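You operate a simulated robot arm through the tools that you are given. There is no shell and no other tool. Be economical: measure what you need, move in short steps, check, and stop when the job is done.

You are at the controls of a simulated robot arm. One attempt, no reset.

TASK
Wipe the tray clean, then lay on it the pot and the gauze pack that the card names.
Fine: wet the wipe on the steel jar and put it back. Set down upright: what you pick out, clear pot. What is to be rubbed or washed off counts as gone when no trace of it is left.

The check looks at the end state, three seconds after you hand in, the way a careful person would. Anything else that was tipped, shoved, dropped, spilled or broken makes it a failure.

THE ROBOT
A 7-joint arm with a two-finger parallel gripper, fixed in place. Base frame: the origin is at the foot of the arm, x ahead of it, y to its left, z up; the work surface is at about z = 0.9. Units: m, degrees, N and s.
With the tool pointing down near the work surface it reaches from about 0.24 to 0.68 m from the base axis. Its first joint turns from -66.0 to 66.0 degrees. Payload 2.4 kg.
The tool frame sits at the grasp point between the pads (the TCP): z along the fingers, y along the line on which they close. The tips reach 0.03 m beyond it. Largest opening 0.094 m; finger width 0.028, thickness 0.01; the body of the gripper, 0.05 by 0.096 m, starts 0.055 m behind the TCP.
Orientation is that of the tool frame in the base frame, as a unit quaternion [w, x, y, z]. With the fingers straight down and closing along the base's y, the tool's x points along the base's -x, its y along +y and its z along -z.

THE INTERFACE
- The arm moves only by the tool move_arm. Its argument "increments" is a list of rows, each an object (a shift or turn left out is 0, a gripper value left out holds the last) with "slide": the shift along the tool's x, y, z in units of 20 mm (1.0 is 20 mm), a list of three; "delta_rot": the turn, a rotation vector about the tool's x, y, z in units of 6 degrees (1.0 is 6 degrees), a list of three; "gripper": the opening, from 0 (shut) to 1 (fully open). In form: [{"slide": [x, y, z], "delta_rot": [rx, ry, rz], "gripper": gripper}, ...]. A call has 1 to 8 rows; each row shifts and turns the commanded pose from where the row before left it, along the tool's axes as they then stand. A call with a number of a shift or a turn outside -1 to 1 is refused whole. Rows are played at 5 a second. More than 0.05 m and 8.6 degrees between two rows, or a gripper value outside its range, and nothing of the call is played. Where a pose cannot be reached the arm comes as near as it can. A force on the tool above 60 N (or 10 N above the force at the start of the call, whichever is more), or a blocked arm, ends the call early, and 0.2 s more pass. The fingers move at their own pace (about 0.153 m/s each) and stop on an object; they squeeze with about 24 N. The grip force told is the motor's: it shows also when the fingers shut on nothing. Time passes only in rows, and 0.2 s behind the last, so rows that do not move let the fingers close. It gives the time, the measured TCP pose, the force on the tool (base axes), the opening and the grip force at its end, in the units of the frame above (readings bear some noise), with the torque about the TCP (base axes, N m) and any sound that the robot's microphone picked up.
- Cameras (640 x 400 px; columns grow to the right, rows downward): "scene" is fixed at [0.0353, 0.4701, 1.4471]; the picture's right is [-0.78, -0.63, 0.00], its down [-0.35, 0.43, -0.83] and it looks along [0.52, -0.65, -0.55] (base axes); focal length 290 px, centre (320, 200). "wrist" rides on the gripper at [0.076, 0.014, -0.102] in the tool frame; the picture's right is [-0.18, 0.98, 0.00], its down [-0.75, -0.14, -0.64] and it looks along [-0.63, -0.12, 0.77] (tool axes); focal length 243 px, centre (320, 200).
- grab_frame(camera): a new picture of that camera. It takes no simulated time.
- measure_at(camera, pixels): for up to 12 pixels [column, row] of the newest picture of that camera ("zoom" is the newest enlarged one), the place [x, y, z] in the base frame of the surface seen there, good to about 0.003 m. It takes no simulated time.
- close_up(camera, box): a new picture of the part [left, top, right, bottom] of that camera's present view, enlarged. It takes no simulated time.
- finish_job(): hands the job in; it is judged then, once.

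Go step by step. Measure first, check grasps and placings, and put right what went wrong. The budget is 80 turns and 38 pictures, counting those below and the enlarged ones. Unless the task says otherwise, let go and move clear before handing in, and close with one line.

The tools are called after ">>>" as name(argument=value, ...) on one line, values as JSON. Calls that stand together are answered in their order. move_arm: Moves the arm, as the interface text tells. Its arguments: {"type":"object","properties":{"increments":{"type":"array"}},"required":["increments"]} The other tools are called the same way: grab_frame (camera) takes a picture; measure_at (camera, pixels) gives the place of the surface under pixels of a picture; close_up (camera, box) takes an enlarged picture of a part of a camera's view; finish_job () hands the job in.

At the start:

```text
time_s: 0.0
position: [0.3209, 0.1136, 1.2441]
tool_rot: [0.0, 0.0, 1.0, 0.001]
ft_force: [0.1, 0.5, -0.7]
moment: [-0.01, 0.0, -0.02]
grip_width: 0.0938
gripper_force: 0.1
```

scene: 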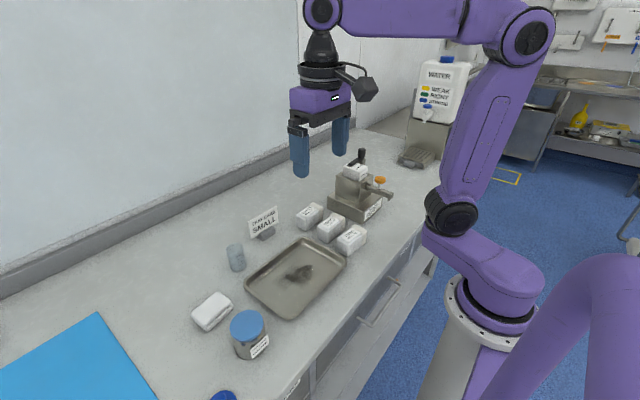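
wrist: 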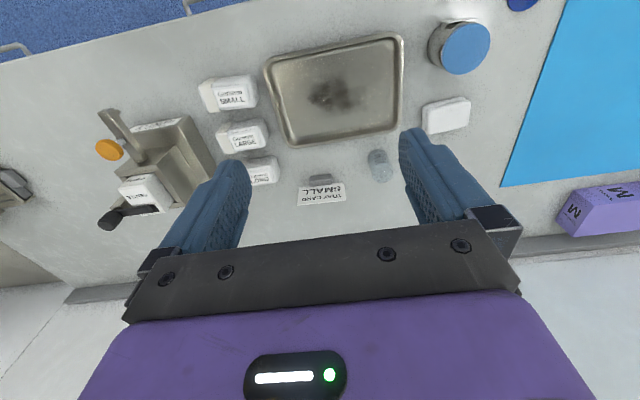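

The pictures show a tray with a dark smear, a white wipe near scene (212,310), a steel jar with a blue pad top at (248,333), three gauze packs, a card and a clear pot at (236,257). I'll enlarge these to read the labels.

>>> close_up(camera="scene", box=[180, 190, 380, 315])

>>> close_up(camera="wrist", box=[190, 10, 510, 210])

>>> close_up(camera="scene", box=[180, 275, 340, 375])

>>> close_up(camera="wrist", box=[80, 60, 280, 240])

```text
3.20 times, centred on (280, 252) of scene
```

zoom: 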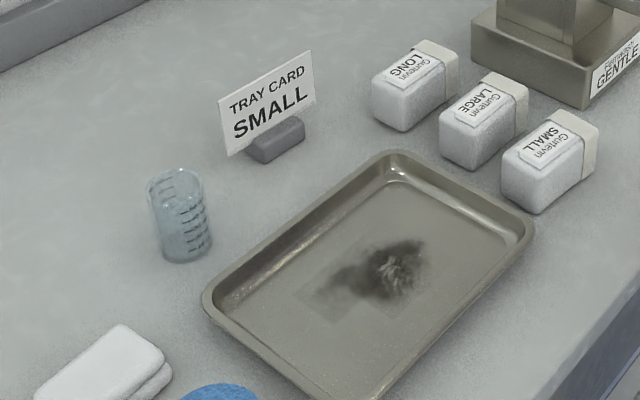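

```text
2.00 times, centred on (350, 110) of wrist
```

zoom: 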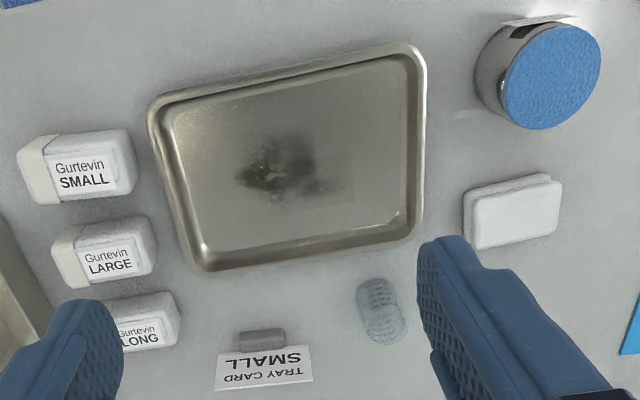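

```text
4.00 times, centred on (260, 325) of scene
```

zoom: 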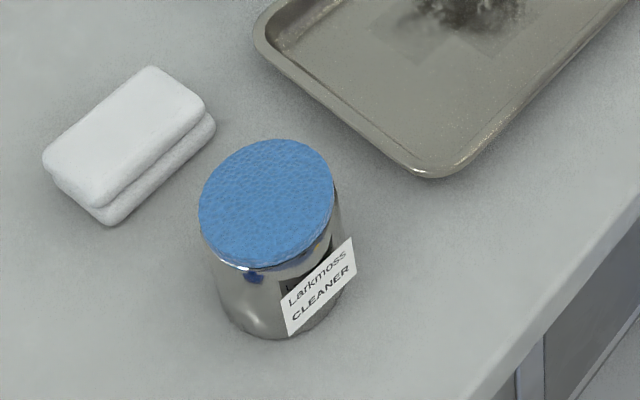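

```text
2.22 times, centred on (180, 150) of wrist
```

zoom: 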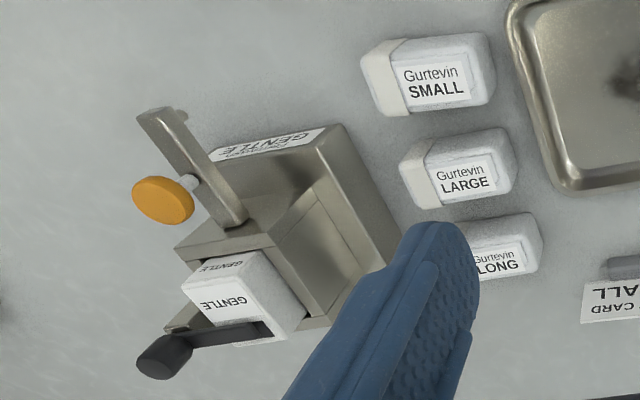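

I can read the card as SMALL, and the SMALL pack is the one nearest the arm. The jar has a blue pad and its label says CLEANER. Next I'll measure the places of all of these.

>>> measure_at(camera="wrist", pixels=[[446, 112], [425, 106], [468, 100], [428, 133], [468, 122], [466, 48], [232, 92], [204, 96], [255, 90], [378, 155], [330, 95], [306, 125]])

>>> measure_at(camera="wrist", pixels=[[267, 66], [400, 37], [401, 130], [292, 144], [310, 88], [362, 105], [335, 78], [335, 112], [430, 35], [488, 55], [460, 75], [450, 150]])

>>> measure_at(camera="scene", pixels=[[200, 308], [212, 296], [231, 303], [206, 330], [204, 322], [247, 324], [236, 247], [236, 268], [352, 231], [340, 248], [365, 237], [223, 397]])

```text
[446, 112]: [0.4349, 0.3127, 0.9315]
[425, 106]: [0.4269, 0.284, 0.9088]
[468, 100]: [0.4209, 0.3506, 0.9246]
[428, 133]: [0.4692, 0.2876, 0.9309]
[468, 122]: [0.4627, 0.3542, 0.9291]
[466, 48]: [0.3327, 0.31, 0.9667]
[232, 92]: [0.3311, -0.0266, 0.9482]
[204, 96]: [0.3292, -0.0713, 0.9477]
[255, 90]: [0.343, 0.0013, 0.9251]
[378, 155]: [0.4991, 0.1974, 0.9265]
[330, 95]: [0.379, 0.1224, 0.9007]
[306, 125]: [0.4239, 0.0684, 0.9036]
```

```text
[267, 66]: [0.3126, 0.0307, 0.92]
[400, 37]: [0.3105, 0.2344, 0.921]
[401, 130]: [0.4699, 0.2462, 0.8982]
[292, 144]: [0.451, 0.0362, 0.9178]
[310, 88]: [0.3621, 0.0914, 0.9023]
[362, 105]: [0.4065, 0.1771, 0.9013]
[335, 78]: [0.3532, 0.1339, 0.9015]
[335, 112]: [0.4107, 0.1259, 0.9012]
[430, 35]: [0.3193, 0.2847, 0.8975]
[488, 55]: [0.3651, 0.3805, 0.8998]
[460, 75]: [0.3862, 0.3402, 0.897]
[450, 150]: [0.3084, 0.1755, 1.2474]
```

```text
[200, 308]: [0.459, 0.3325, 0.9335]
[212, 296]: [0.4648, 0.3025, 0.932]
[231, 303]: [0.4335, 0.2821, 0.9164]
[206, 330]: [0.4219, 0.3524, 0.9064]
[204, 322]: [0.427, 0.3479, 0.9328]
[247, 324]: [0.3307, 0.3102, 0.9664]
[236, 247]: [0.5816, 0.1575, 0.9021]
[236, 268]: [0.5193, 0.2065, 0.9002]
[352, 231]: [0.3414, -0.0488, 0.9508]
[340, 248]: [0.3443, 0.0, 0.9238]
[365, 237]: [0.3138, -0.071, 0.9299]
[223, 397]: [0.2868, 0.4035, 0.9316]
```

The wipe's centre is about (0.442, 0.319), with its top at z≈0.932. The jar top is at (0.332, 0.31, 0.966), and the tray floor is at 0.901 with its rim at 0.92. I'll measure the corners of the wipe's top face and start moving over towards it.

>>> measure_at(camera="scene", pixels=[[217, 294], [228, 301], [205, 322], [194, 315], [217, 311], [206, 304]])

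>>> move_arm(increments=[{"slide": [-0.75, 1, 0.3], "gripper": 1}, {"slide": [-0.75, 1, 0.3]}, {"slide": [-0.75, 1, 0.3]}, {"slide": [-0.75, 1, 0.3]}, {"slide": [-0.75, 1, 0.3]}, {"slide": [-0.75, 1, 0.3]}, {"slide": [-0.75, 1, 0.3]}, {"slide": [-0.75, 1, 0.3]}])

>>> move_arm(increments=[{"slide": [0, 1, 0.5], "delta_rot": [0, 0, 1]}, {"slide": [0, 1, 0.5], "delta_rot": [0, 0, 1]}, {"slide": [0, 0, 0.5], "delta_rot": [0, 0, 1]}, {"slide": [0, 0, 0.5], "delta_rot": [0, 0, 1]}, {"slide": [0, 0, 0.5], "delta_rot": [0, 0, 1]}, {"slide": [0, 0, 0.5], "delta_rot": [0, 0, 1]}, {"slide": [0, 0, 0.5], "delta_rot": [0, 0, 1]}, {"slide": [0, 0, 0.5], "delta_rot": [0, 0, 1]}])

```text
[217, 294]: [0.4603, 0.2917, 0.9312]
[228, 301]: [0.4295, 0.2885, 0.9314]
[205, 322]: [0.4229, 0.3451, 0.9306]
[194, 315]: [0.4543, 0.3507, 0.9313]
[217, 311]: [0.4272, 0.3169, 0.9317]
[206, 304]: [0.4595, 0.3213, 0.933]
```

```text
time_s: 1.8
position: [0.4413, 0.2722, 1.1957]
tool_rot: [0.0, 0.001, 1.0, 0.0]
ft_force: [-0.2, 0.8, -0.1]
moment: [0.0, 0.03, 0.0]
grip_width: 0.0941
gripper_force: 0.0
```

```text
time_s: 3.6
position: [0.4431, 0.313, 1.1163]
tool_rot: [0.0, 0.407, 0.913, -0.001]
ft_force: [1.0, 0.1, -0.6]
moment: [0.0, 0.0, -0.03]
grip_width: 0.094
gripper_force: 0.1
```

The wipe's long axis is turned about 6° from base y, and its centre is (0.4418, 0.319). I'll finish the turn at 84° and descend some more, then check with the wrist camera.

>>> move_arm(increments=[{"slide": [0, 0, 0.5], "delta_rot": [0, 0, 1]}, {"slide": [0, 0, 0.5], "delta_rot": [0, 0, 1]}, {"slide": [0, 0, 0.5], "delta_rot": [0, 0, 1]}, {"slide": [0, 0, 0.5], "delta_rot": [0, 0, 1]}, {"slide": [0, 0, 0.5], "delta_rot": [0, 0, 1]}, {"slide": [0, 0, 0.5], "delta_rot": [0, 0, 1]}, {"slide": [0.3, -0.04, 0.5]}, {"slide": [0, 0, 0.5]}])

>>> grab_frame(camera="wrist")

```text
time_s: 5.4
position: [0.4423, 0.3193, 1.0367]
tool_rot: [-0.001, 0.669, 0.743, -0.001]
ft_force: [-0.1, 0.3, -0.7]
moment: [-0.01, 0.03, 0.01]
grip_width: 0.094
gripper_force: 0.0
```

```text
31 pictures are left
```

wrist: 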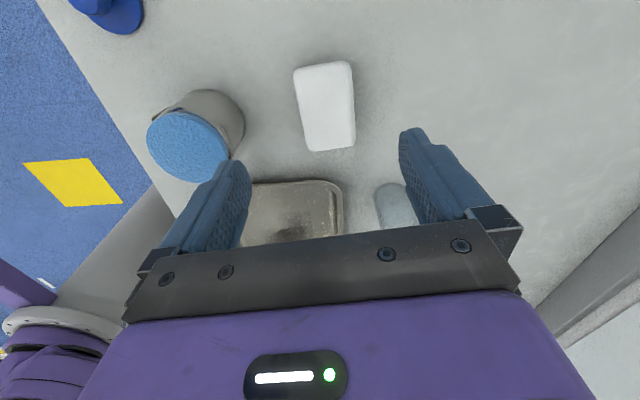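

The wipe sits square between the fingers at (325,105). I'll go down to TCP z≈0.942, which leaves about 13 mm of wipe below the tips, and close.

>>> move_arm(increments=[{"slide": [0, 0, 0.95], "gripper": 0.8}, {"slide": [0, 0, 0.95]}, {"slide": [0, 0, 0.95]}, {"slide": [0, 0, 0.95]}, {"slide": [0, 0, 0.93]}, {"gripper": 0}, {}, {}])

>>> grab_frame(camera="wrist")

```text
time_s: 7.2
position: [0.4419, 0.3198, 0.9418]
tool_rot: [-0.001, 0.669, 0.743, -0.001]
ft_force: [0.0, -0.2, 1.6]
moment: [-0.03, 0.01, 0.03]
grip_width: 0.0488
gripper_force: 23.9
```

```text
30 pictures are left
```

wrist: 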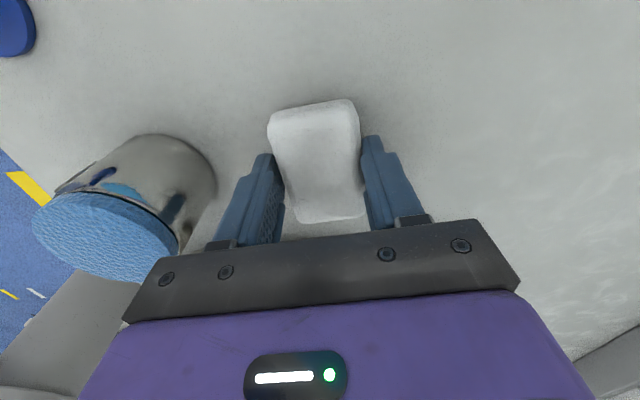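

The grip holds at a width of 0.049. I'll lift it, then carry it over the jar's pad.

>>> move_arm(increments=[{"slide": [0, 0, -0.9]}, {"slide": [0, 0, -0.9]}, {"slide": [0, 0, -0.9]}, {"slide": [0, 0, -0.9]}, {"slide": [0, 0, -0.9]}, {"slide": [0, 0, -0.9]}])

>>> move_arm(increments=[{"slide": [0.1, -0.92, 0]}, {"slide": [0, -0.92, 0]}, {"slide": [0, -0.92, 0]}, {"slide": [0, -0.92, 0]}, {"slide": [0, -0.92, 0]}, {"slide": [0, -0.92, 0]}, {}])

>>> close_up(camera="scene", box=[150, 225, 350, 375])

```text
time_s: 8.6
position: [0.4424, 0.318, 1.0488]
tool_rot: [0.0, 0.669, 0.743, 0.0]
ft_force: [0.6, -0.8, 0.1]
moment: [0.0, 0.0, -0.02]
grip_width: 0.0002
gripper_force: 24.0
```

```text
time_s: 10.2
position: [0.3308, 0.3086, 1.0493]
tool_rot: [0.001, 0.669, 0.743, -0.001]
ft_force: [-0.2, 0.8, -0.3]
moment: [0.0, 0.01, 0.0]
grip_width: 0.0
gripper_force: 24.2
```

```text
2.67 times, centred on (250, 300) of scene
```

zoom: 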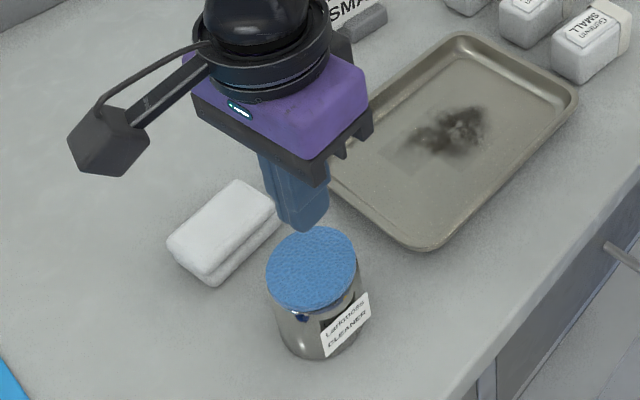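

The wipe slipped out: the opening reads 0 and it is still on the table near zoom (220,230). I'll measure where it lies and grip it lower.

>>> measure_at(camera="zoom", pixels=[[236, 187], [265, 206], [207, 257], [176, 240], [222, 222], [310, 270], [270, 268], [354, 268], [312, 230], [312, 308]])

>>> move_arm(increments=[{"slide": [0, 0.92, 0], "gripper": 0.8}, {"slide": [0, 0.92, 0]}, {"slide": [0, 0.92, 0]}, {"slide": [0, 0.92, 0]}, {"slide": [0, 0.92, 0]}, {"slide": [0, 0.92, 0]}, {}])

>>> grab_frame(camera="wrist")

```text
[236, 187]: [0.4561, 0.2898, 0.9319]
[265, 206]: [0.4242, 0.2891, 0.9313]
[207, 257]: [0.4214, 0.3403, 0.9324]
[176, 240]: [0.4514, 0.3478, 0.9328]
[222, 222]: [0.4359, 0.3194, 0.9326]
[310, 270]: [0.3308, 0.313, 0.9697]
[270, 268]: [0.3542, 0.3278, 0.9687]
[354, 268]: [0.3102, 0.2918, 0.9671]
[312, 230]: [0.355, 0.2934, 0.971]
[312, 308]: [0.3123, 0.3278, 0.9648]
```

```text
time_s: 11.8
position: [0.4426, 0.3215, 1.0494]
tool_rot: [0.0, 0.669, 0.743, 0.0]
ft_force: [0.3, 0.5, 0.5]
moment: [0.02, 0.02, -0.04]
grip_width: 0.0753
gripper_force: 0.1
```

```text
28 pictures are left
```

wrist: 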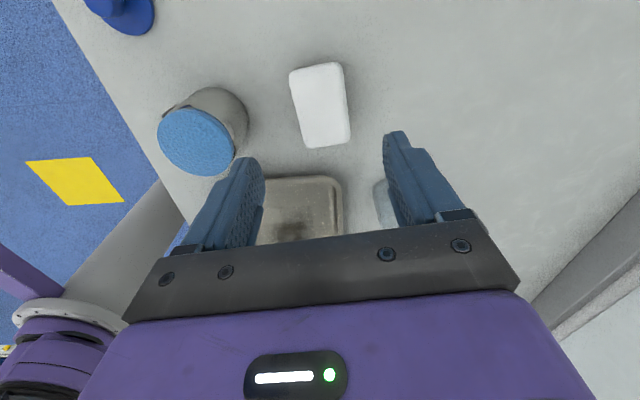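

The wipe now lies at about (0.438, 0.318). I'll go down to z≈0.930, tips about 2–3 mm off the table, and grip it around its middle.

>>> move_arm(increments=[{"slide": [-0.17, -0.22, 0.99]}, {"slide": [0, 0, 0.99]}, {"slide": [0, 0, 0.99]}, {"slide": [0, 0, 0.99]}, {"slide": [0, 0, 0.99]}, {"slide": [0, 0, 0.99]}, {}])

>>> move_arm(increments=[{"gripper": 0}, {}, {}, {}, {"slide": [0, 0, -0.5]}, {"slide": [0, 0, -0.5]}, {"slide": [0, 0, -0.5]}])

```text
time_s: 13.4
position: [0.4363, 0.3166, 0.9308]
tool_rot: [0.001, 0.669, 0.743, 0.0]
ft_force: [0.5, -0.1, -0.2]
moment: [-0.02, 0.01, 0.0]
grip_width: 0.075
gripper_force: 0.0
```

```text
time_s: 15.0
position: [0.4388, 0.3165, 0.9601]
tool_rot: [0.0, 0.669, 0.743, 0.001]
ft_force: [-0.3, 0.4, -0.2]
moment: [0.01, 0.03, 0.02]
grip_width: 0.0535
gripper_force: 23.2
```

The opening stays at 0.0535 after the lift. I'll raise it further and look.

>>> move_arm(increments=[{"slide": [0, 0, -0.8]}, {"slide": [0, 0, -0.8]}, {"slide": [0, 0, -0.8]}, {"slide": [0, 0, -0.8]}, {"slide": [0, 0, -0.8]}, {}])

>>> close_up(camera="scene", box=[150, 205, 350, 355])

```text
time_s: 16.4
position: [0.4368, 0.3174, 1.0413]
tool_rot: [0.0, 0.669, 0.743, 0.0]
ft_force: [0.8, 0.2, -0.6]
moment: [-0.02, -0.01, -0.02]
grip_width: 0.0535
gripper_force: 24.3
```

```text
2.67 times, centred on (250, 280) of scene
```

zoom: 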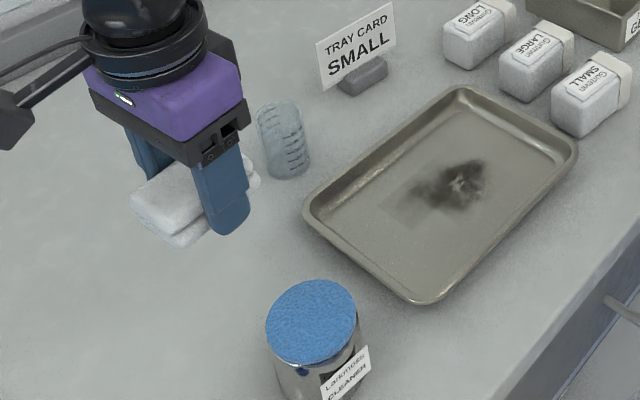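

The wipe is firmly held. I'll carry it over the jar's pad at (0.332, 0.310) and come down near contact.

>>> move_arm(increments=[{"slide": [0.17, -0.88, 0]}, {"slide": [0, -0.88, 0]}, {"slide": [0, -0.88, 0]}, {"slide": [0, -0.88, 0]}, {"slide": [0, -0.88, 0]}, {"slide": [0, -0.88, 0]}, {}])

>>> move_arm(increments=[{"slide": [0, 0, 0.5]}, {"slide": [0, 0, 0.5]}, {"slide": [0, 0, 0.4]}, {"slide": [0, 0, 0.2]}, {"slide": [0, 0, 0.15]}, {"slide": [0, 0, 0.15]}, {}])

>>> close_up(camera="scene", box=[170, 225, 370, 375])

```text
time_s: 18.0
position: [0.3312, 0.3096, 1.0418]
tool_rot: [0.0, 0.669, 0.743, 0.0]
ft_force: [-0.1, -0.3, -0.4]
moment: [0.0, -0.05, 0.01]
grip_width: 0.0534
gripper_force: 23.4
```

```text
time_s: 19.6
position: [0.3322, 0.3073, 1.003]
tool_rot: [0.0, 0.669, 0.743, 0.001]
ft_force: [-0.3, 0.3, -0.2]
moment: [-0.01, -0.01, 0.01]
grip_width: 0.0532
gripper_force: 24.7
```

```text
2.67 times, centred on (270, 300) of scene
```

zoom: 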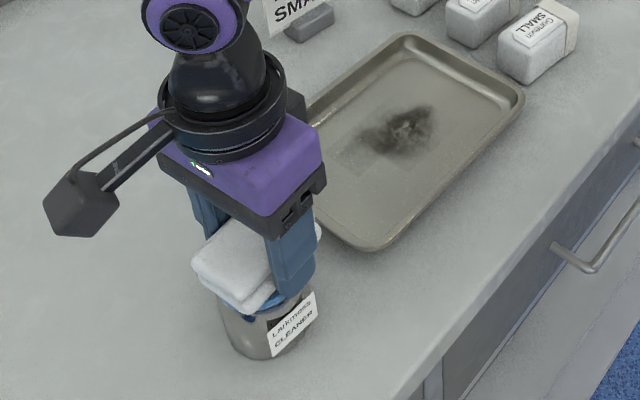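

Just about at contact, no force yet. I'll ease down in 1.5 mm steps until the force rises a little.

>>> move_arm(increments=[{"slide": [0, 0, 0.08]}, {"slide": [0, 0, 0.07]}, {}])

>>> move_arm(increments=[{"slide": [0, 0, 0.07]}, {}])

```text
time_s: 20.4
position: [0.3317, 0.3094, 0.9996]
tool_rot: [0.0, 0.669, 0.743, 0.0]
ft_force: [-0.2, 0.1, 0.1]
moment: [-0.02, -0.03, 0.01]
grip_width: 0.0532
gripper_force: 23.7
```

```text
time_s: 21.0
position: [0.3326, 0.3096, 0.998]
tool_rot: [0.0, 0.669, 0.743, 0.0]
ft_force: [-2.0, -1.6, 7.9]
moment: [-0.02, 0.02, 0.01]
grip_width: 0.0536
gripper_force: 23.9
```

There is contact at about 8 N. I'll hold there for a second, then raise and look at the wipe and pad.

>>> move_arm(increments=[{"slide": [0, 0, 0.03]}, {}, {}, {}, {}, {}])

>>> move_arm(increments=[{"slide": [0, 0, -0.5]}, {"slide": [0, 0, -0.8]}, {"slide": [0, 0, -0.8]}, {}])

>>> close_up(camera="scene", box=[170, 225, 370, 375])

```text
time_s: 22.4
position: [0.3319, 0.3088, 0.9975]
tool_rot: [0.0, 0.67, 0.743, 0.001]
ft_force: [-2.3, 0.2, 27.1]
moment: [-0.01, 0.03, 0.0]
grip_width: 0.0533
gripper_force: 24.6
```

```text
time_s: 23.4
position: [0.3308, 0.311, 1.0393]
tool_rot: [0.0, 0.669, 0.744, 0.0]
ft_force: [0.9, 0.1, -0.7]
moment: [-0.01, 0.03, 0.0]
grip_width: 0.0534
gripper_force: 23.7
```

```text
2.67 times, centred on (270, 300) of scene
```

zoom: 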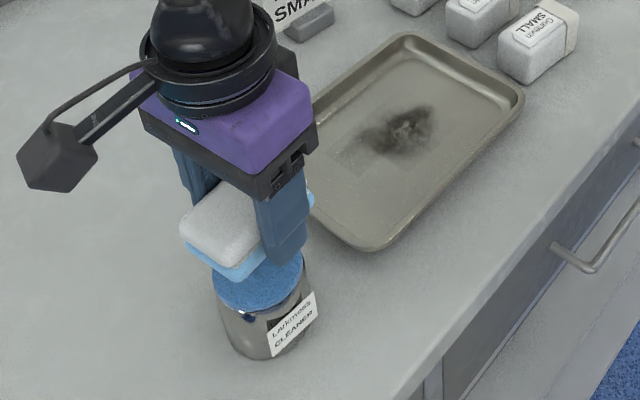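

The wipe's lower layer has turned blue, so it is wet. Before I wipe, I'll measure the tray rim, the floor and how far the smear reaches.

>>> measure_at(camera="zoom", pixels=[[372, 247], [524, 100], [405, 35], [368, 232], [505, 98], [405, 52], [365, 140], [390, 158], [432, 108], [432, 135], [345, 160], [380, 185]])

>>> measure_at(camera="scene", pixels=[[246, 285], [254, 282], [300, 264], [278, 278]])

```text
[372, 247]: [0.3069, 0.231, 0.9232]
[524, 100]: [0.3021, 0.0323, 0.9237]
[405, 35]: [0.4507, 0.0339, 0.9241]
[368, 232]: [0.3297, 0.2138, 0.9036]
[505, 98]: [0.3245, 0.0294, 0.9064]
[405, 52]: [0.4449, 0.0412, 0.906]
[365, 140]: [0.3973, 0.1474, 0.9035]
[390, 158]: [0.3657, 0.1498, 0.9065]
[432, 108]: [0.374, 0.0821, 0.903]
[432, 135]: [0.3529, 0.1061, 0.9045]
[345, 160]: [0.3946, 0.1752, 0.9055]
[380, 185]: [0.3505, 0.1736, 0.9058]
```

```text
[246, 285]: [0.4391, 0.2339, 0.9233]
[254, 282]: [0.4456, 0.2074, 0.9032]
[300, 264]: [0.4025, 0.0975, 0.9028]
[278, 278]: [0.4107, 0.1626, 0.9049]
```

The smear covers x≈0.35–0.41 and y≈0.08–0.18. The tray floor is at about 0.902, with an interior of x 0.325–0.445 and y 0.045–0.22. I'll square up to the tray, move over it and descend.

>>> move_arm(increments=[{"slide": [-1, 0.3, 0], "delta_rot": [0, 0, 1]}, {"slide": [-1, 0.3, 0]}, {"slide": [-1, 0.3, 0]}, {"slide": [-1, 0.3, 0]}, {"slide": [-1, 0.3, 0]}, {"slide": [-1, 0.35, 0]}, {"slide": [-1, 0.35, 0]}, {"slide": [-1, 0.35, 0]}])

>>> move_arm(increments=[{"slide": [0, 0, 0.9]}, {"slide": [0, 0, 0.9]}, {"slide": [0, 0, 0.9]}, {"slide": [0, 0, 0.9]}, {"slide": [0, 0, 0.9]}, {"slide": [0, 0, 0.4]}, {}])

```text
time_s: 25.2
position: [0.3871, 0.1507, 1.0407]
tool_rot: [0.0, 0.706, 0.708, -0.001]
ft_force: [-0.3, 0.5, -0.1]
moment: [0.03, -0.01, -0.02]
grip_width: 0.0532
gripper_force: 24.0
```

```text
time_s: 26.8
position: [0.3847, 0.1497, 0.9431]
tool_rot: [-0.001, 0.708, 0.707, 0.0]
ft_force: [0.1, -0.2, 0.7]
moment: [-0.03, -0.02, 0.02]
grip_width: 0.0535
gripper_force: 24.5
```

At z 0.943 with no contact yet. I'll go down in small steps.

>>> move_arm(increments=[{"slide": [0, 0, 0.15]}, {"slide": [0, 0, 0.15]}, {"slide": [0, 0, 0.1]}, {}])

>>> move_arm(increments=[{"slide": [0, 0, 0.06]}, {}])

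```text
time_s: 27.8
position: [0.3858, 0.1505, 0.935]
tool_rot: [0.0, 0.706, 0.708, 0.001]
ft_force: [-1.8, -1.2, 10.4]
moment: [-0.01, 0.01, -0.01]
grip_width: 0.0533
gripper_force: 23.9
```

```text
time_s: 28.4
position: [0.3849, 0.1499, 0.9335]
tool_rot: [0.0, 0.707, 0.707, 0.002]
ft_force: [-2.4, -0.6, 38.3]
moment: [-0.13, 0.63, 0.04]
grip_width: 0.0534
gripper_force: 24.0
```

38 N is more than needed, so I'll back off 1.3 mm to about 10 N and make a first stroke along -y and back.

>>> move_arm(increments=[{"slide": [0, 0, -0.07]}, {"slide": [-0.6, 0, 0]}, {"slide": [-0.6, 0, 0]}, {"slide": [-0.6, 0, 0]}, {"slide": [-0.6, 0, 0]}, {"slide": [-0.6, 0, 0]}, {"slide": [-0.3, 0, 0]}, {}])

>>> grab_frame(camera="scene")

```text
time_s: 30.2
position: [0.3844, 0.0843, 0.9335]
tool_rot: [0.0, 0.707, 0.707, 0.0]
ft_force: [-0.9, 8.8, 20.8]
moment: [0.27, 0.02, 0.01]
grip_width: 0.0531
gripper_force: 24.1
```

```text
24 pictures are left
```

scene: 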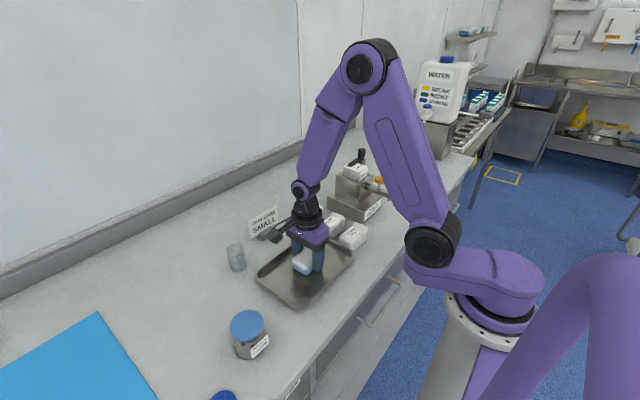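

The tray's left corner moved from about (245,283) to (257,280), so the tray slid with the stroke. I'll lift off, then measure how far it went.

>>> move_arm(increments=[{"slide": [0, 0, -0.3]}, {"slide": [0, 0, -0.9]}, {"slide": [0, 0, -0.9]}, {"slide": [0, 0, -0.9]}, {"slide": [0, 0, -0.9]}, {"slide": [0, 0, -0.9]}, {}])

>>> close_up(camera="scene", box=[220, 190, 420, 330])

```text
time_s: 31.8
position: [0.3839, 0.0837, 1.0299]
tool_rot: [0.0, 0.707, 0.707, 0.0]
ft_force: [0.6, -0.5, -0.3]
moment: [-0.01, 0.02, -0.03]
grip_width: 0.0533
gripper_force: 24.0
```

```text
2.86 times, centred on (320, 260) of scene
```

zoom: 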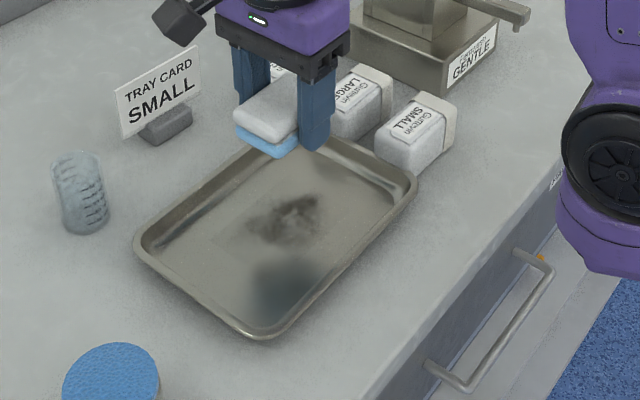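

The smear at zoom (285,215) is fainter. I'll measure the tray corners and the gap to the packs.

>>> measure_at(camera="zoom", pixels=[[133, 240], [262, 336], [414, 190], [300, 140], [250, 215], [325, 205], [300, 190], [280, 240], [275, 280], [385, 145], [405, 172], [330, 130]])

```text
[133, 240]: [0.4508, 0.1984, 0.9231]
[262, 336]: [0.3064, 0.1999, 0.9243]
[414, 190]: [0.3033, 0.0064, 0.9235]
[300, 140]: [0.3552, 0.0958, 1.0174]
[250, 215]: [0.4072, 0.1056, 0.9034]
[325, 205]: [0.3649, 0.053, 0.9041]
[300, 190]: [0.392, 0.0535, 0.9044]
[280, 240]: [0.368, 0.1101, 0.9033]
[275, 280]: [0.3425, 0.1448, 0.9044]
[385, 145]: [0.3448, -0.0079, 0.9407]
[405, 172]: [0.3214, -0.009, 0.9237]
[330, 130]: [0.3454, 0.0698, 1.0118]
```

The tray slid about 28 mm in -y and is now near the SMALL pack. A stroke back along +y should both wipe and carry it home. I'll touch down lightly first.

>>> move_arm(increments=[{"slide": [-0.4, 0, 0.9]}, {"slide": [0, 0, 0.9]}, {"slide": [0, 0, 0.9]}, {"slide": [0, 0, 0.9]}, {"slide": [0, 0, 0.8]}, {"slide": [0, 0, 0.2]}, {"slide": [0, 0, 0.05]}, {}])

>>> move_arm(increments=[{"slide": [0, 0, 0.06]}, {}])

```text
time_s: 33.6
position: [0.3845, 0.0762, 0.9364]
tool_rot: [0.0, 0.707, 0.708, -0.001]
ft_force: [0.0, 0.2, -0.8]
moment: [-0.02, 0.04, 0.0]
grip_width: 0.0535
gripper_force: 23.7
```

```text
time_s: 34.2
position: [0.385, 0.076, 0.9357]
tool_rot: [-0.001, 0.707, 0.707, 0.0]
ft_force: [-0.3, 0.3, 0.4]
moment: [0.0, -0.01, 0.01]
grip_width: 0.0535
gripper_force: 24.0
```

>>> move_arm(increments=[{"slide": [0, 0, 0.05]}, {}])

```text
time_s: 34.8
position: [0.3837, 0.0754, 0.9334]
tool_rot: [0.0, 0.707, 0.707, 0.001]
ft_force: [0.4, 0.2, -0.7]
moment: [-0.01, 0.01, 0.02]
grip_width: 0.0536
gripper_force: 24.3
```

>>> move_arm(increments=[{"slide": [0, 0, 0.05]}, {}])

```text
time_s: 35.4
position: [0.3848, 0.0745, 0.9339]
tool_rot: [-0.001, 0.707, 0.707, 0.0]
ft_force: [-1.8, -1.7, 13.9]
moment: [-0.12, 0.26, 0.04]
grip_width: 0.0535
gripper_force: 23.8
```

There is contact at about 14 N. Stroking +y now.

>>> move_arm(increments=[{"slide": [0.6, 0, 0]}, {"slide": [0.6, 0, 0]}, {"slide": [0.6, 0, 0]}, {"slide": [0.6, 0, 0]}, {}])

>>> close_up(camera="scene", box=[220, 190, 420, 330])

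```text
time_s: 36.6
position: [0.3861, 0.1256, 0.935]
tool_rot: [0.001, 0.707, 0.707, 0.001]
ft_force: [-0.2, -14.2, 38.7]
moment: [-0.46, 1.02, 0.46]
grip_width: 0.0535
gripper_force: 24.5
```

```text
2.86 times, centred on (320, 260) of scene
```

zoom: 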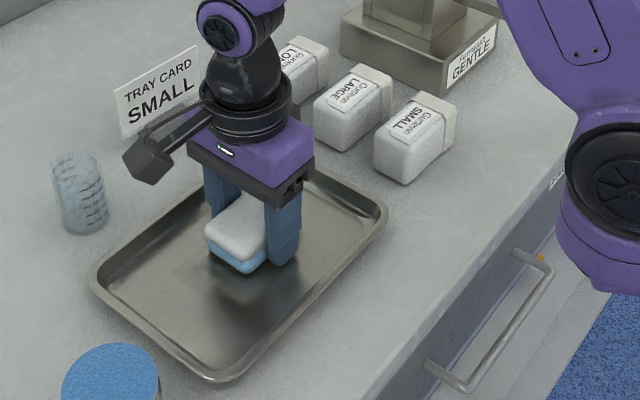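

>>> measure_at(camera="zoom", pixels=[[90, 280], [215, 380], [386, 212], [330, 175], [370, 205], [230, 310], [420, 165], [360, 130]])

>>> move_arm(increments=[{"slide": [0, 0, -0.3]}, {"slide": [0, 0, -0.9]}, {"slide": [0, 0, -0.9]}, {"slide": [0, 0, -0.9]}, {"slide": [0, 0, -0.9]}, {"slide": [0.9, 0, -0.9]}, {"slide": [0.9, 0, 0]}, {"slide": [0.9, 0, 0]}])

>>> close_up(camera="scene", box=[220, 190, 420, 330])

```text
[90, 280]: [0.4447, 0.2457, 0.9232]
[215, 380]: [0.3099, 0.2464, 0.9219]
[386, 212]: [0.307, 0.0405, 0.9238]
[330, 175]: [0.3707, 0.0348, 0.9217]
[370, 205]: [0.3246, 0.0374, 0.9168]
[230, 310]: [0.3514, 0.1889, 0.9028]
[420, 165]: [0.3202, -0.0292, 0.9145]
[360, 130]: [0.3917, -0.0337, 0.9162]
```

```text
time_s: 38.4
position: [0.386, 0.1784, 1.0297]
tool_rot: [0.0, 0.707, 0.707, 0.0]
ft_force: [0.0, -0.4, -0.4]
moment: [0.01, 0.0, 0.0]
grip_width: 0.0534
gripper_force: 23.4
```

```text
2.86 times, centred on (320, 260) of scene
```

zoom: 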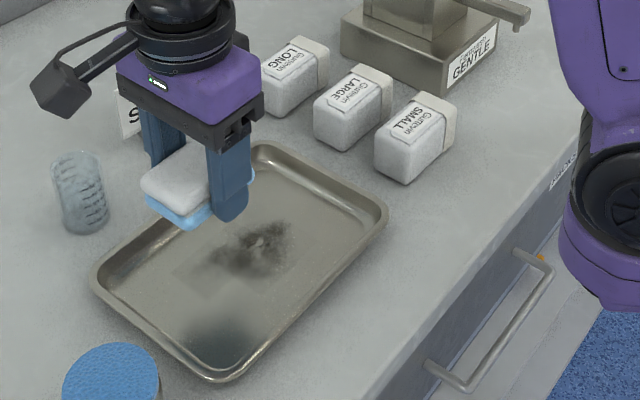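

The tray is now about 11 mm to the +y side of its start, and the smear is still there. The tips are bearing on the steel because the wipe hardly protrudes below them. I'll set the wipe down on the smear and grip it again higher, so the soft part makes contact.

>>> move_arm(increments=[{"slide": [-0.9, -0.1, 0]}, {"slide": [-0.9, -0.1, 0]}, {"slide": [0, 0, 0.9]}, {"slide": [0, 0, 0.9]}, {"slide": [0, 0, 0.9]}, {"slide": [0, 0, 0.9]}, {"slide": [0, 0, 0.9]}, {"slide": [0, 0, 0.2]}])

>>> move_arm(increments=[{"slide": [0, 0, 0.06]}, {"gripper": 0.7}, {}, {}, {"slide": [0, 0, -0.15]}, {"slide": [0, 0, -0.1]}, {}])

>>> grab_frame(camera="wrist")

```text
time_s: 40.2
position: [0.3814, 0.1408, 0.9366]
tool_rot: [0.0, 0.707, 0.707, 0.0]
ft_force: [-0.7, 1.2, -0.7]
moment: [0.01, -0.03, -0.01]
grip_width: 0.0533
gripper_force: 24.0
```

```text
time_s: 41.8
position: [0.3814, 0.1407, 0.9393]
tool_rot: [0.0, 0.707, 0.707, 0.0]
ft_force: [0.9, -0.3, 0.6]
moment: [-0.01, 0.0, 0.01]
grip_width: 0.0656
gripper_force: 0.0
```

```text
20 pictures are left
```

wrist: 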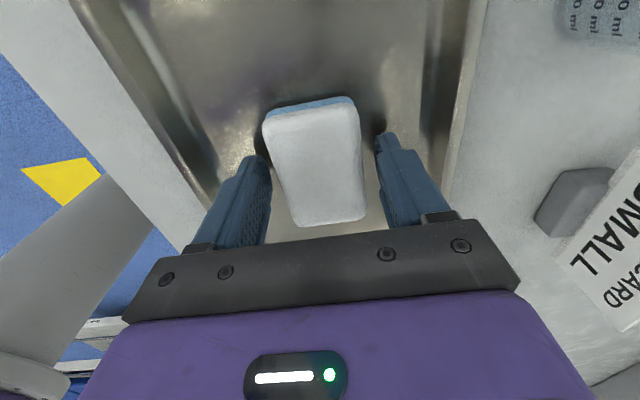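

The tips are now about 7 mm above the tray floor. I'll grip again and lift slightly to check that it holds.

>>> move_arm(increments=[{"gripper": 0}, {}, {}, {}, {"slide": [0, 0, -0.4]}, {"slide": [0, 0, -0.4]}, {}])

>>> move_arm(increments=[{"slide": [0, 0, 0.4]}, {"slide": [0, 0, 0.4]}, {}])

```text
time_s: 43.4
position: [0.3818, 0.1421, 0.9557]
tool_rot: [0.0, 0.708, 0.707, 0.0]
ft_force: [-0.5, 0.5, -0.8]
moment: [0.01, 0.0, 0.0]
grip_width: 0.0492
gripper_force: 23.8
```

```text
time_s: 44.2
position: [0.3819, 0.1411, 0.9407]
tool_rot: [0.0, 0.706, 0.708, 0.001]
ft_force: [-4.0, -2.6, 22.1]
moment: [-0.05, -0.1, -0.04]
grip_width: 0.0488
gripper_force: 23.8
```

The grip holds and there is 22 N of contact. I'll ease up 1 mm and stroke -y, reading the drag.

>>> move_arm(increments=[{"slide": [0, 0, -0.05]}, {}])

>>> move_arm(increments=[{"slide": [-0.5, 0, 0]}, {"slide": [-0.5, 0, 0]}, {"slide": [-0.5, 0, 0]}, {"slide": [-0.5, 0, 0]}])

>>> close_up(camera="scene", box=[220, 190, 420, 330])

```text
time_s: 44.8
position: [0.3808, 0.1429, 0.9414]
tool_rot: [0.0, 0.708, 0.707, 0.0]
ft_force: [-0.2, -1.3, 2.8]
moment: [0.0, -0.07, -0.04]
grip_width: 0.0489
gripper_force: 23.6
```

```text
time_s: 45.8
position: [0.3809, 0.1016, 0.9412]
tool_rot: [0.0, 0.707, 0.708, 0.0]
ft_force: [0.2, 3.1, 4.9]
moment: [0.11, -0.13, 0.09]
grip_width: 0.049
gripper_force: 24.0
```

```text
2.86 times, centred on (320, 260) of scene
```

zoom: 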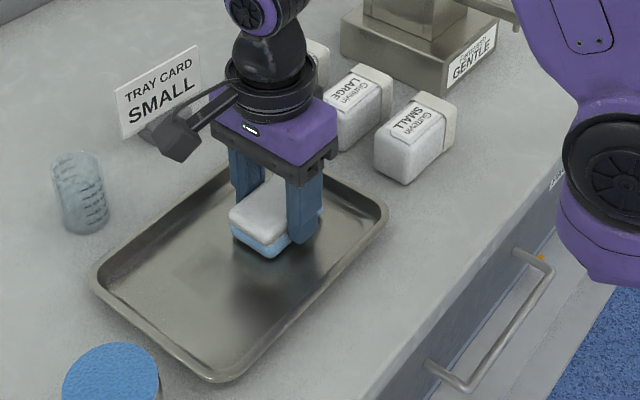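

The tray stayed put and the drag is only 3 N. I'll keep this contact and make more strokes over the whole smear, in lanes.

>>> move_arm(increments=[{"slide": [0.8, 0, 0]}, {"slide": [0.8, 0, 0]}, {"slide": [0.8, 0, 0]}, {"slide": [0.8, 0, 0]}, {"slide": [0.8, 0, 0]}, {"slide": [0, -0.7, 0]}, {}])

>>> move_arm(increments=[{"slide": [-0.8, 0, 0]}, {"slide": [-0.8, 0, 0]}, {"slide": [-0.8, 0, 0]}, {"slide": [-0.8, 0, 0]}, {"slide": [-0.8, 0, 0]}, {"slide": [-0.8, 0, 0]}, {"slide": [0, 0.8, 0]}, {"slide": [0, 0.8, 0]}])

>>> move_arm(increments=[{"slide": [0.8, 0, 0]}, {"slide": [0.8, 0, 0]}, {"slide": [0.8, 0, 0]}, {"slide": [0.8, 0, 0]}, {"slide": [0.8, 0, 0]}, {"slide": [0.8, 0, 0]}])

>>> close_up(camera="scene", box=[220, 190, 420, 330])

```text
time_s: 47.4
position: [0.3661, 0.1821, 0.9415]
tool_rot: [0.0, 0.707, 0.707, 0.0]
ft_force: [0.5, -0.1, -0.3]
moment: [-0.01, -0.02, -0.02]
grip_width: 0.0489
gripper_force: 24.7
```

```text
time_s: 49.2
position: [0.3991, 0.0855, 0.9406]
tool_rot: [0.0, 0.707, 0.707, -0.002]
ft_force: [-7.2, -1.3, 17.2]
moment: [-0.01, 0.14, 0.0]
grip_width: 0.0486
gripper_force: 24.0
```

```text
time_s: 50.6
position: [0.3993, 0.1828, 0.9411]
tool_rot: [0.001, 0.708, 0.707, 0.0]
ft_force: [0.3, -9.8, 22.5]
moment: [-0.16, -0.02, 0.05]
grip_width: 0.0488
gripper_force: 24.4
```

```text
2.86 times, centred on (320, 260) of scene
```

zoom: 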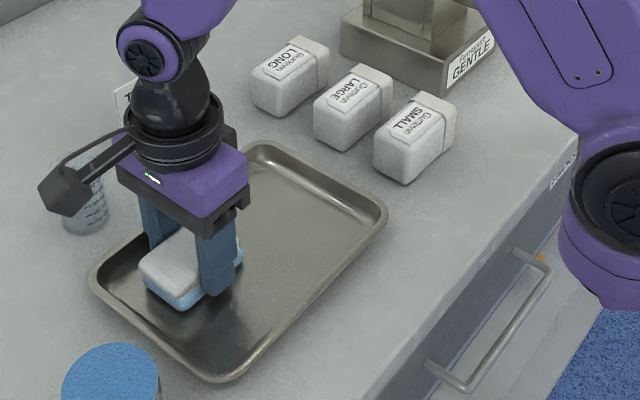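

The tray corners are unchanged, and the floor that I can see looks clean. I'll lift the wipe clear and inspect.

>>> move_arm(increments=[{"slide": [0, 0, -0.9]}, {"slide": [0, 0, -0.9]}, {"slide": [0, 0, -0.9]}, {"slide": [0, 0, -0.9]}, {"slide": [0.9, 0, -0.9]}, {"slide": [0.9, 0, -0.5]}, {"slide": [0.9, 0, 0]}, {"slide": [0.9, 0, 0]}])

>>> close_up(camera="scene", box=[230, 220, 370, 320])

>>> grab_frame(camera="wrist")

```text
time_s: 52.4
position: [0.3993, 0.2532, 1.0397]
tool_rot: [0.0, 0.707, 0.707, 0.0]
ft_force: [0.0, 0.1, -1.5]
moment: [-0.03, -0.02, -0.02]
grip_width: 0.0487
gripper_force: 23.6
```

```text
4.00 times, centred on (300, 270) of scene
```

zoom: 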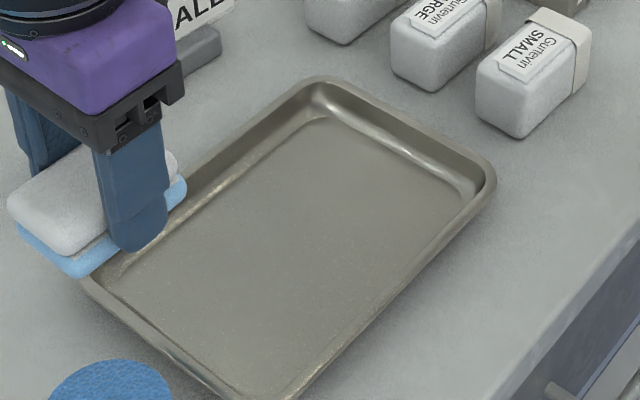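

```text
16 pictures are left
```

wrist: 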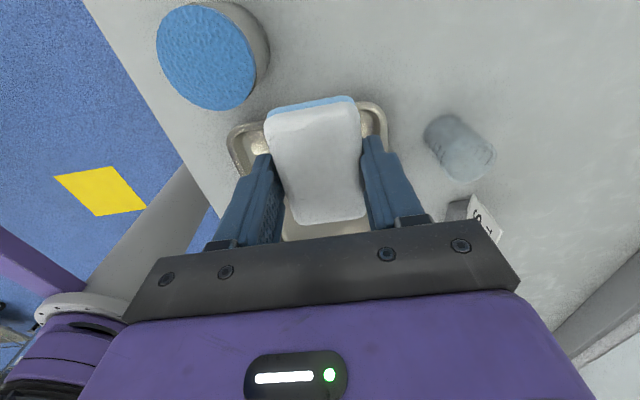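

The tray is clean wherever I can see it. I'll put the wipe back in its first place at (0.442, 0.319).

>>> move_arm(increments=[{"slide": [0.825, 0.53, 0]}, {"slide": [0.825, 0.53, 0]}, {"slide": [0.825, 0.53, 0]}, {"slide": [0.825, 0.53, 0]}, {"delta_rot": [0, 0, -1]}, {}])

>>> move_arm(increments=[{"slide": [0, 0, 0.9]}, {"slide": [0, 0, 0.9]}, {"slide": [0, 0, 0.9]}, {"slide": [0, 0, 0.9]}, {"slide": [0, 0, 0.9]}, {"slide": [0, 0, 0.4]}, {"slide": [0, 0, 0.15]}, {}])

```text
time_s: 53.8
position: [0.4417, 0.3198, 1.0406]
tool_rot: [0.0, 0.668, 0.744, 0.001]
ft_force: [-0.2, 0.0, 0.2]
moment: [0.01, 0.01, 0.01]
grip_width: 0.0489
gripper_force: 24.1
```

```text
time_s: 55.6
position: [0.4411, 0.3184, 0.9396]
tool_rot: [-0.001, 0.669, 0.744, 0.0]
ft_force: [0.5, 0.3, -0.8]
moment: [0.01, 0.02, 0.01]
grip_width: 0.049
gripper_force: 24.1
```

>>> move_arm(increments=[{"slide": [0, 0, 0.08]}, {"slide": [0, 0, 0.05]}, {}])

```text
time_s: 56.4
position: [0.4418, 0.3194, 0.937]
tool_rot: [0.0, 0.669, 0.743, 0.0]
ft_force: [-0.4, 0.3, 0.2]
moment: [0.02, 0.01, 0.01]
grip_width: 0.0488
gripper_force: 24.3
```

>>> move_arm(increments=[{"slide": [0, 0, 0.05]}, {"gripper": 0.75}, {}, {}, {"slide": [0, 0, -0.9]}, {"slide": [0, 0, -0.9]}, {"slide": [0, 0, -0.9]}, {"slide": [0, 0, -0.9]}])

>>> move_arm(increments=[{"slide": [0, 0, -0.9]}, {"slide": [0, 0, -0.9]}, {"slide": [0, 0, -0.9]}, {"slide": [0, 0, -0.9]}, {"slide": [0, 0, -0.9]}, {}])

>>> close_up(camera="scene", box=[170, 210, 370, 350])

```text
time_s: 58.2
position: [0.4395, 0.319, 1.0084]
tool_rot: [0.0, 0.669, 0.743, 0.0]
ft_force: [-0.2, 0.1, -0.6]
moment: [0.01, -0.03, 0.01]
grip_width: 0.0704
gripper_force: 0.0
```

```text
time_s: 59.6
position: [0.4404, 0.3199, 1.0986]
tool_rot: [0.0, 0.669, 0.744, 0.0]
ft_force: [-0.5, -0.6, -0.7]
moment: [-0.02, -0.04, -0.02]
grip_width: 0.0703
gripper_force: 0.1
```

```text
2.86 times, centred on (270, 280) of scene
```

zoom: 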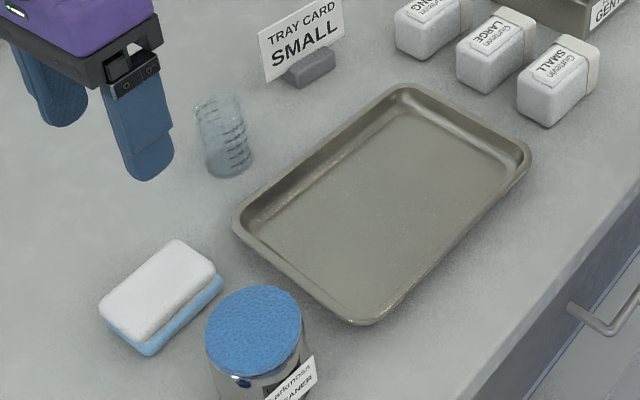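

The wipe is back and the tray is fully clean. Next I'll measure the tray's +y edge, the pot and the SMALL pack; the tray is about 11 mm off its start, which I want to put right.

>>> measure_at(camera="zoom", pixels=[[233, 222], [363, 323], [531, 165], [299, 275], [305, 268], [402, 88], [162, 270], [222, 105], [208, 101], [236, 110], [225, 172], [248, 160]])

>>> measure_at(camera="wrist", pixels=[[442, 130], [465, 165], [490, 160]])

>>> move_arm(increments=[{"slide": [-0.9, -0.75], "delta_rot": [0, 0, 1], "gripper": 0}, {"slide": [-0.75, -0.7]}, {"slide": [-0.75, -0.7]}, {"slide": [0, -0.7]}, {}])

```text
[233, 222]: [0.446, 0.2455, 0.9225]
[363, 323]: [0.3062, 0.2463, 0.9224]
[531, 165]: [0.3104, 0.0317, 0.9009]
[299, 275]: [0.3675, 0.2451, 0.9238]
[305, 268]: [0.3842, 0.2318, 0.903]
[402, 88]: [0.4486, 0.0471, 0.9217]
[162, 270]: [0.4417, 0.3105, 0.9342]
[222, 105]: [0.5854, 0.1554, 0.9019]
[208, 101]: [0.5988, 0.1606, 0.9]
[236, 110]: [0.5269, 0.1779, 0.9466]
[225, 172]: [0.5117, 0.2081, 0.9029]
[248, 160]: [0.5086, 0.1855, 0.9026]
```

```text
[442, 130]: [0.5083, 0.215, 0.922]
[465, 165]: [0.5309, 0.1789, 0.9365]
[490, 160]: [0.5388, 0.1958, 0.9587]
```

```text
refused: a shift or a turn must be a list of 3 entries
```

I'll push the tray back gently, with shut fingers at the middle of its +y rim. First I move above (0.382, 0.275).

>>> move_arm(increments=[{"slide": [0, 0, 0], "delta_rot": [0, 0, 1], "gripper": 0}, {"slide": [-0.57, -0.73, 0]}, {"slide": [-0.57, -0.73, 0]}, {"slide": [-0.57, -0.73, 0]}, {"slide": [-0.54, -0.73, 0]}, {"slide": [0, 0, 0.9]}, {"slide": [0, 0, 0.9]}, {"slide": [0, 0, 0.9]}])

>>> move_arm(increments=[{"slide": [0, 0, 0.9]}, {"slide": [0, 0, 0.9]}, {"slide": [0, 0, 0.9]}, {"slide": [0, 0, 0.9]}, {"slide": [0, 0, 0.9]}, {"slide": [0, 0, 0.4]}, {}])

```text
time_s: 61.4
position: [0.383, 0.2755, 1.0442]
tool_rot: [0.0, 0.707, 0.707, 0.0]
ft_force: [0.1, 0.2, 0.2]
moment: [-0.04, 0.01, 0.02]
grip_width: 0.0001
gripper_force: 23.7
```

```text
time_s: 63.0
position: [0.382, 0.2729, 0.9467]
tool_rot: [0.001, 0.707, 0.707, 0.0]
ft_force: [0.2, 0.6, -0.4]
moment: [-0.01, 0.01, 0.0]
grip_width: 0.0002
gripper_force: 24.2
```

>>> move_arm(increments=[{"slide": [0, 0, 0.4]}, {"slide": [-0.3, 0, 0]}, {"slide": [-0.3, 0, 0]}, {"slide": [-0.3, 0, 0]}, {"slide": [-0.3, 0, 0]}, {}])

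>>> close_up(camera="scene", box=[170, 210, 370, 350])

>>> measure_at(camera="zoom", pixels=[[375, 315], [245, 215], [412, 90], [362, 320]])

```text
time_s: 64.4
position: [0.3831, 0.2523, 0.9386]
tool_rot: [-0.001, 0.707, 0.707, -0.001]
ft_force: [-0.4, 3.2, 1.0]
moment: [0.06, 0.02, 0.01]
grip_width: 0.0
gripper_force: 24.0
```

```text
2.86 times, centred on (270, 280) of scene
```

zoom: 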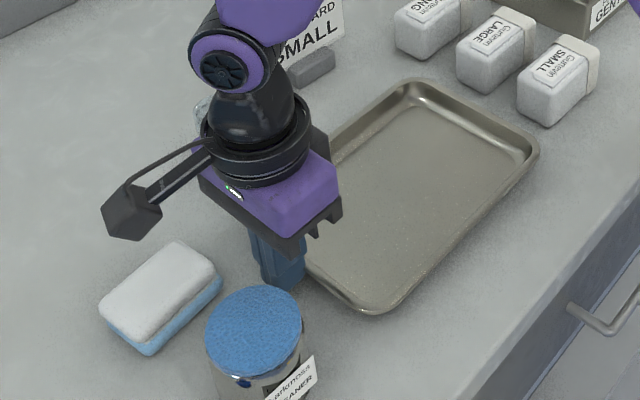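

```text
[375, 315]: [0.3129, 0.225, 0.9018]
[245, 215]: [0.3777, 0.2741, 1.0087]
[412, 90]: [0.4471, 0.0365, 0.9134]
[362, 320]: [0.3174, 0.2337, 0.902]
```

The tray is back near its start. I'll retract, rise, and go over to the SMALL pack.

>>> move_arm(increments=[{"slide": [0.5, 0, 0]}, {"slide": [0, 0, -1]}, {"slide": [0, 0, -1]}, {"slide": [0, 0, -1]}, {"slide": [0, 0, -1]}, {"slide": [0, 0, -1]}, {"slide": [0, 0, -1]}, {"slide": [-1, -0.2, -1], "gripper": 1}])

>>> move_arm(increments=[{"slide": [-1, -0.3, 0]}, {"slide": [-1, -0.3, 0]}, {"slide": [-1, -0.3, 0]}, {"slide": [-1, -0.3, 0]}, {"slide": [-1, -0.3, 0]}, {"slide": [-1, -0.3, 0]}, {"slide": [-1, -0.3, 0]}, {"slide": [-1, -0.3, 0]}])

>>> move_arm(increments=[{"slide": [-1, 0, 0]}, {"slide": [-1, 0, 0]}, {"slide": [-1, 0, 0]}, {"slide": [-0.8, 0, 0]}, {"slide": [-0.8, 0, 0]}, {}])

>>> grab_frame(camera="wrist")

```text
time_s: 66.2
position: [0.3806, 0.2401, 1.0768]
tool_rot: [0.0, 0.707, 0.707, 0.0]
ft_force: [-0.5, 0.6, -0.2]
moment: [0.01, -0.05, 0.05]
grip_width: 0.0938
gripper_force: 0.1
```

```text
time_s: 68.0
position: [0.33, 0.0804, 1.0779]
tool_rot: [0.0, 0.707, 0.707, 0.0]
ft_force: [-0.6, 0.2, 1.0]
moment: [0.01, 0.0, 0.03]
grip_width: 0.094
gripper_force: 0.1
```

```text
time_s: 69.4
position: [0.3311, -0.0096, 1.0786]
tool_rot: [0.0, 0.707, 0.707, 0.0]
ft_force: [-0.2, 1.0, -0.3]
moment: [0.03, -0.01, -0.03]
grip_width: 0.094
gripper_force: 0.0
```

```text
13 pictures are left
```

wrist: 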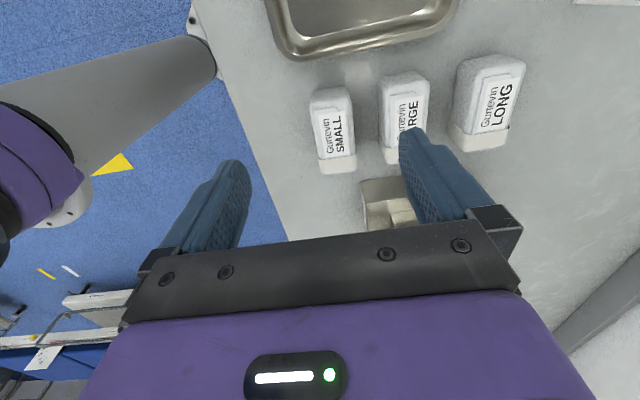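

>>> measure_at(camera="wrist", pixels=[[315, 105], [346, 98], [319, 157], [353, 152], [334, 130], [384, 95], [388, 145], [332, 170], [338, 90], [350, 125], [314, 130], [372, 170]])

```text
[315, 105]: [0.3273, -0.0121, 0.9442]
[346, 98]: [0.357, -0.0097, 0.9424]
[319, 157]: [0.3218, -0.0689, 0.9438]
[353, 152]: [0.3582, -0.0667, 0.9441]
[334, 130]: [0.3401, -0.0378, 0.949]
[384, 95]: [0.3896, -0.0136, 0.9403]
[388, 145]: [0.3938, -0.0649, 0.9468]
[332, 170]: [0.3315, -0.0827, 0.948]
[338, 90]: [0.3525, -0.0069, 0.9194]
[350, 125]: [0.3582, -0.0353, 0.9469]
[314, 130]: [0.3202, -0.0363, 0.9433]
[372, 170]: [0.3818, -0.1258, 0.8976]
```

The SMALL pack's centre is (0.340, -0.043). It is 42 mm wide with its top at 0.949, and the LARGE pack begins at x≈0.389. I'll part-close to 0.058 and descend over it.

>>> move_arm(increments=[{"slide": [-0.84, 0.21, 0], "gripper": 0.62}, {"slide": [-0.83, 0.21, 0]}, {"slide": [0, 0, 0.9]}, {"slide": [0, 0, 0.9]}, {"slide": [0, 0, 0.9]}, {"slide": [0, 0, 0.9]}, {}])

>>> grab_frame(camera="wrist")

```text
time_s: 71.0
position: [0.3392, -0.0433, 1.0079]
tool_rot: [0.0, 0.707, 0.707, 0.0]
ft_force: [0.1, 0.7, 0.5]
moment: [0.02, -0.01, 0.01]
grip_width: 0.0582
gripper_force: 0.0
```

```text
12 pictures are left
```

wrist: 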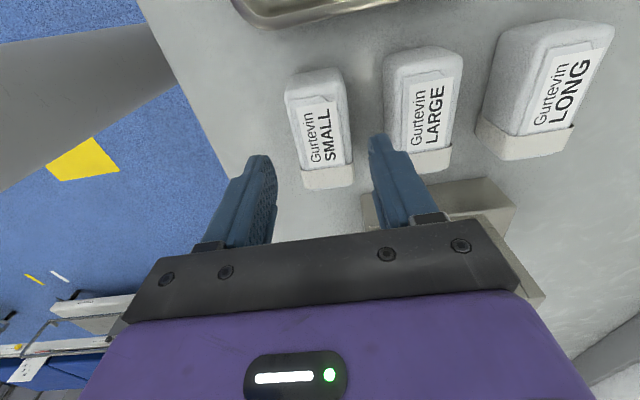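

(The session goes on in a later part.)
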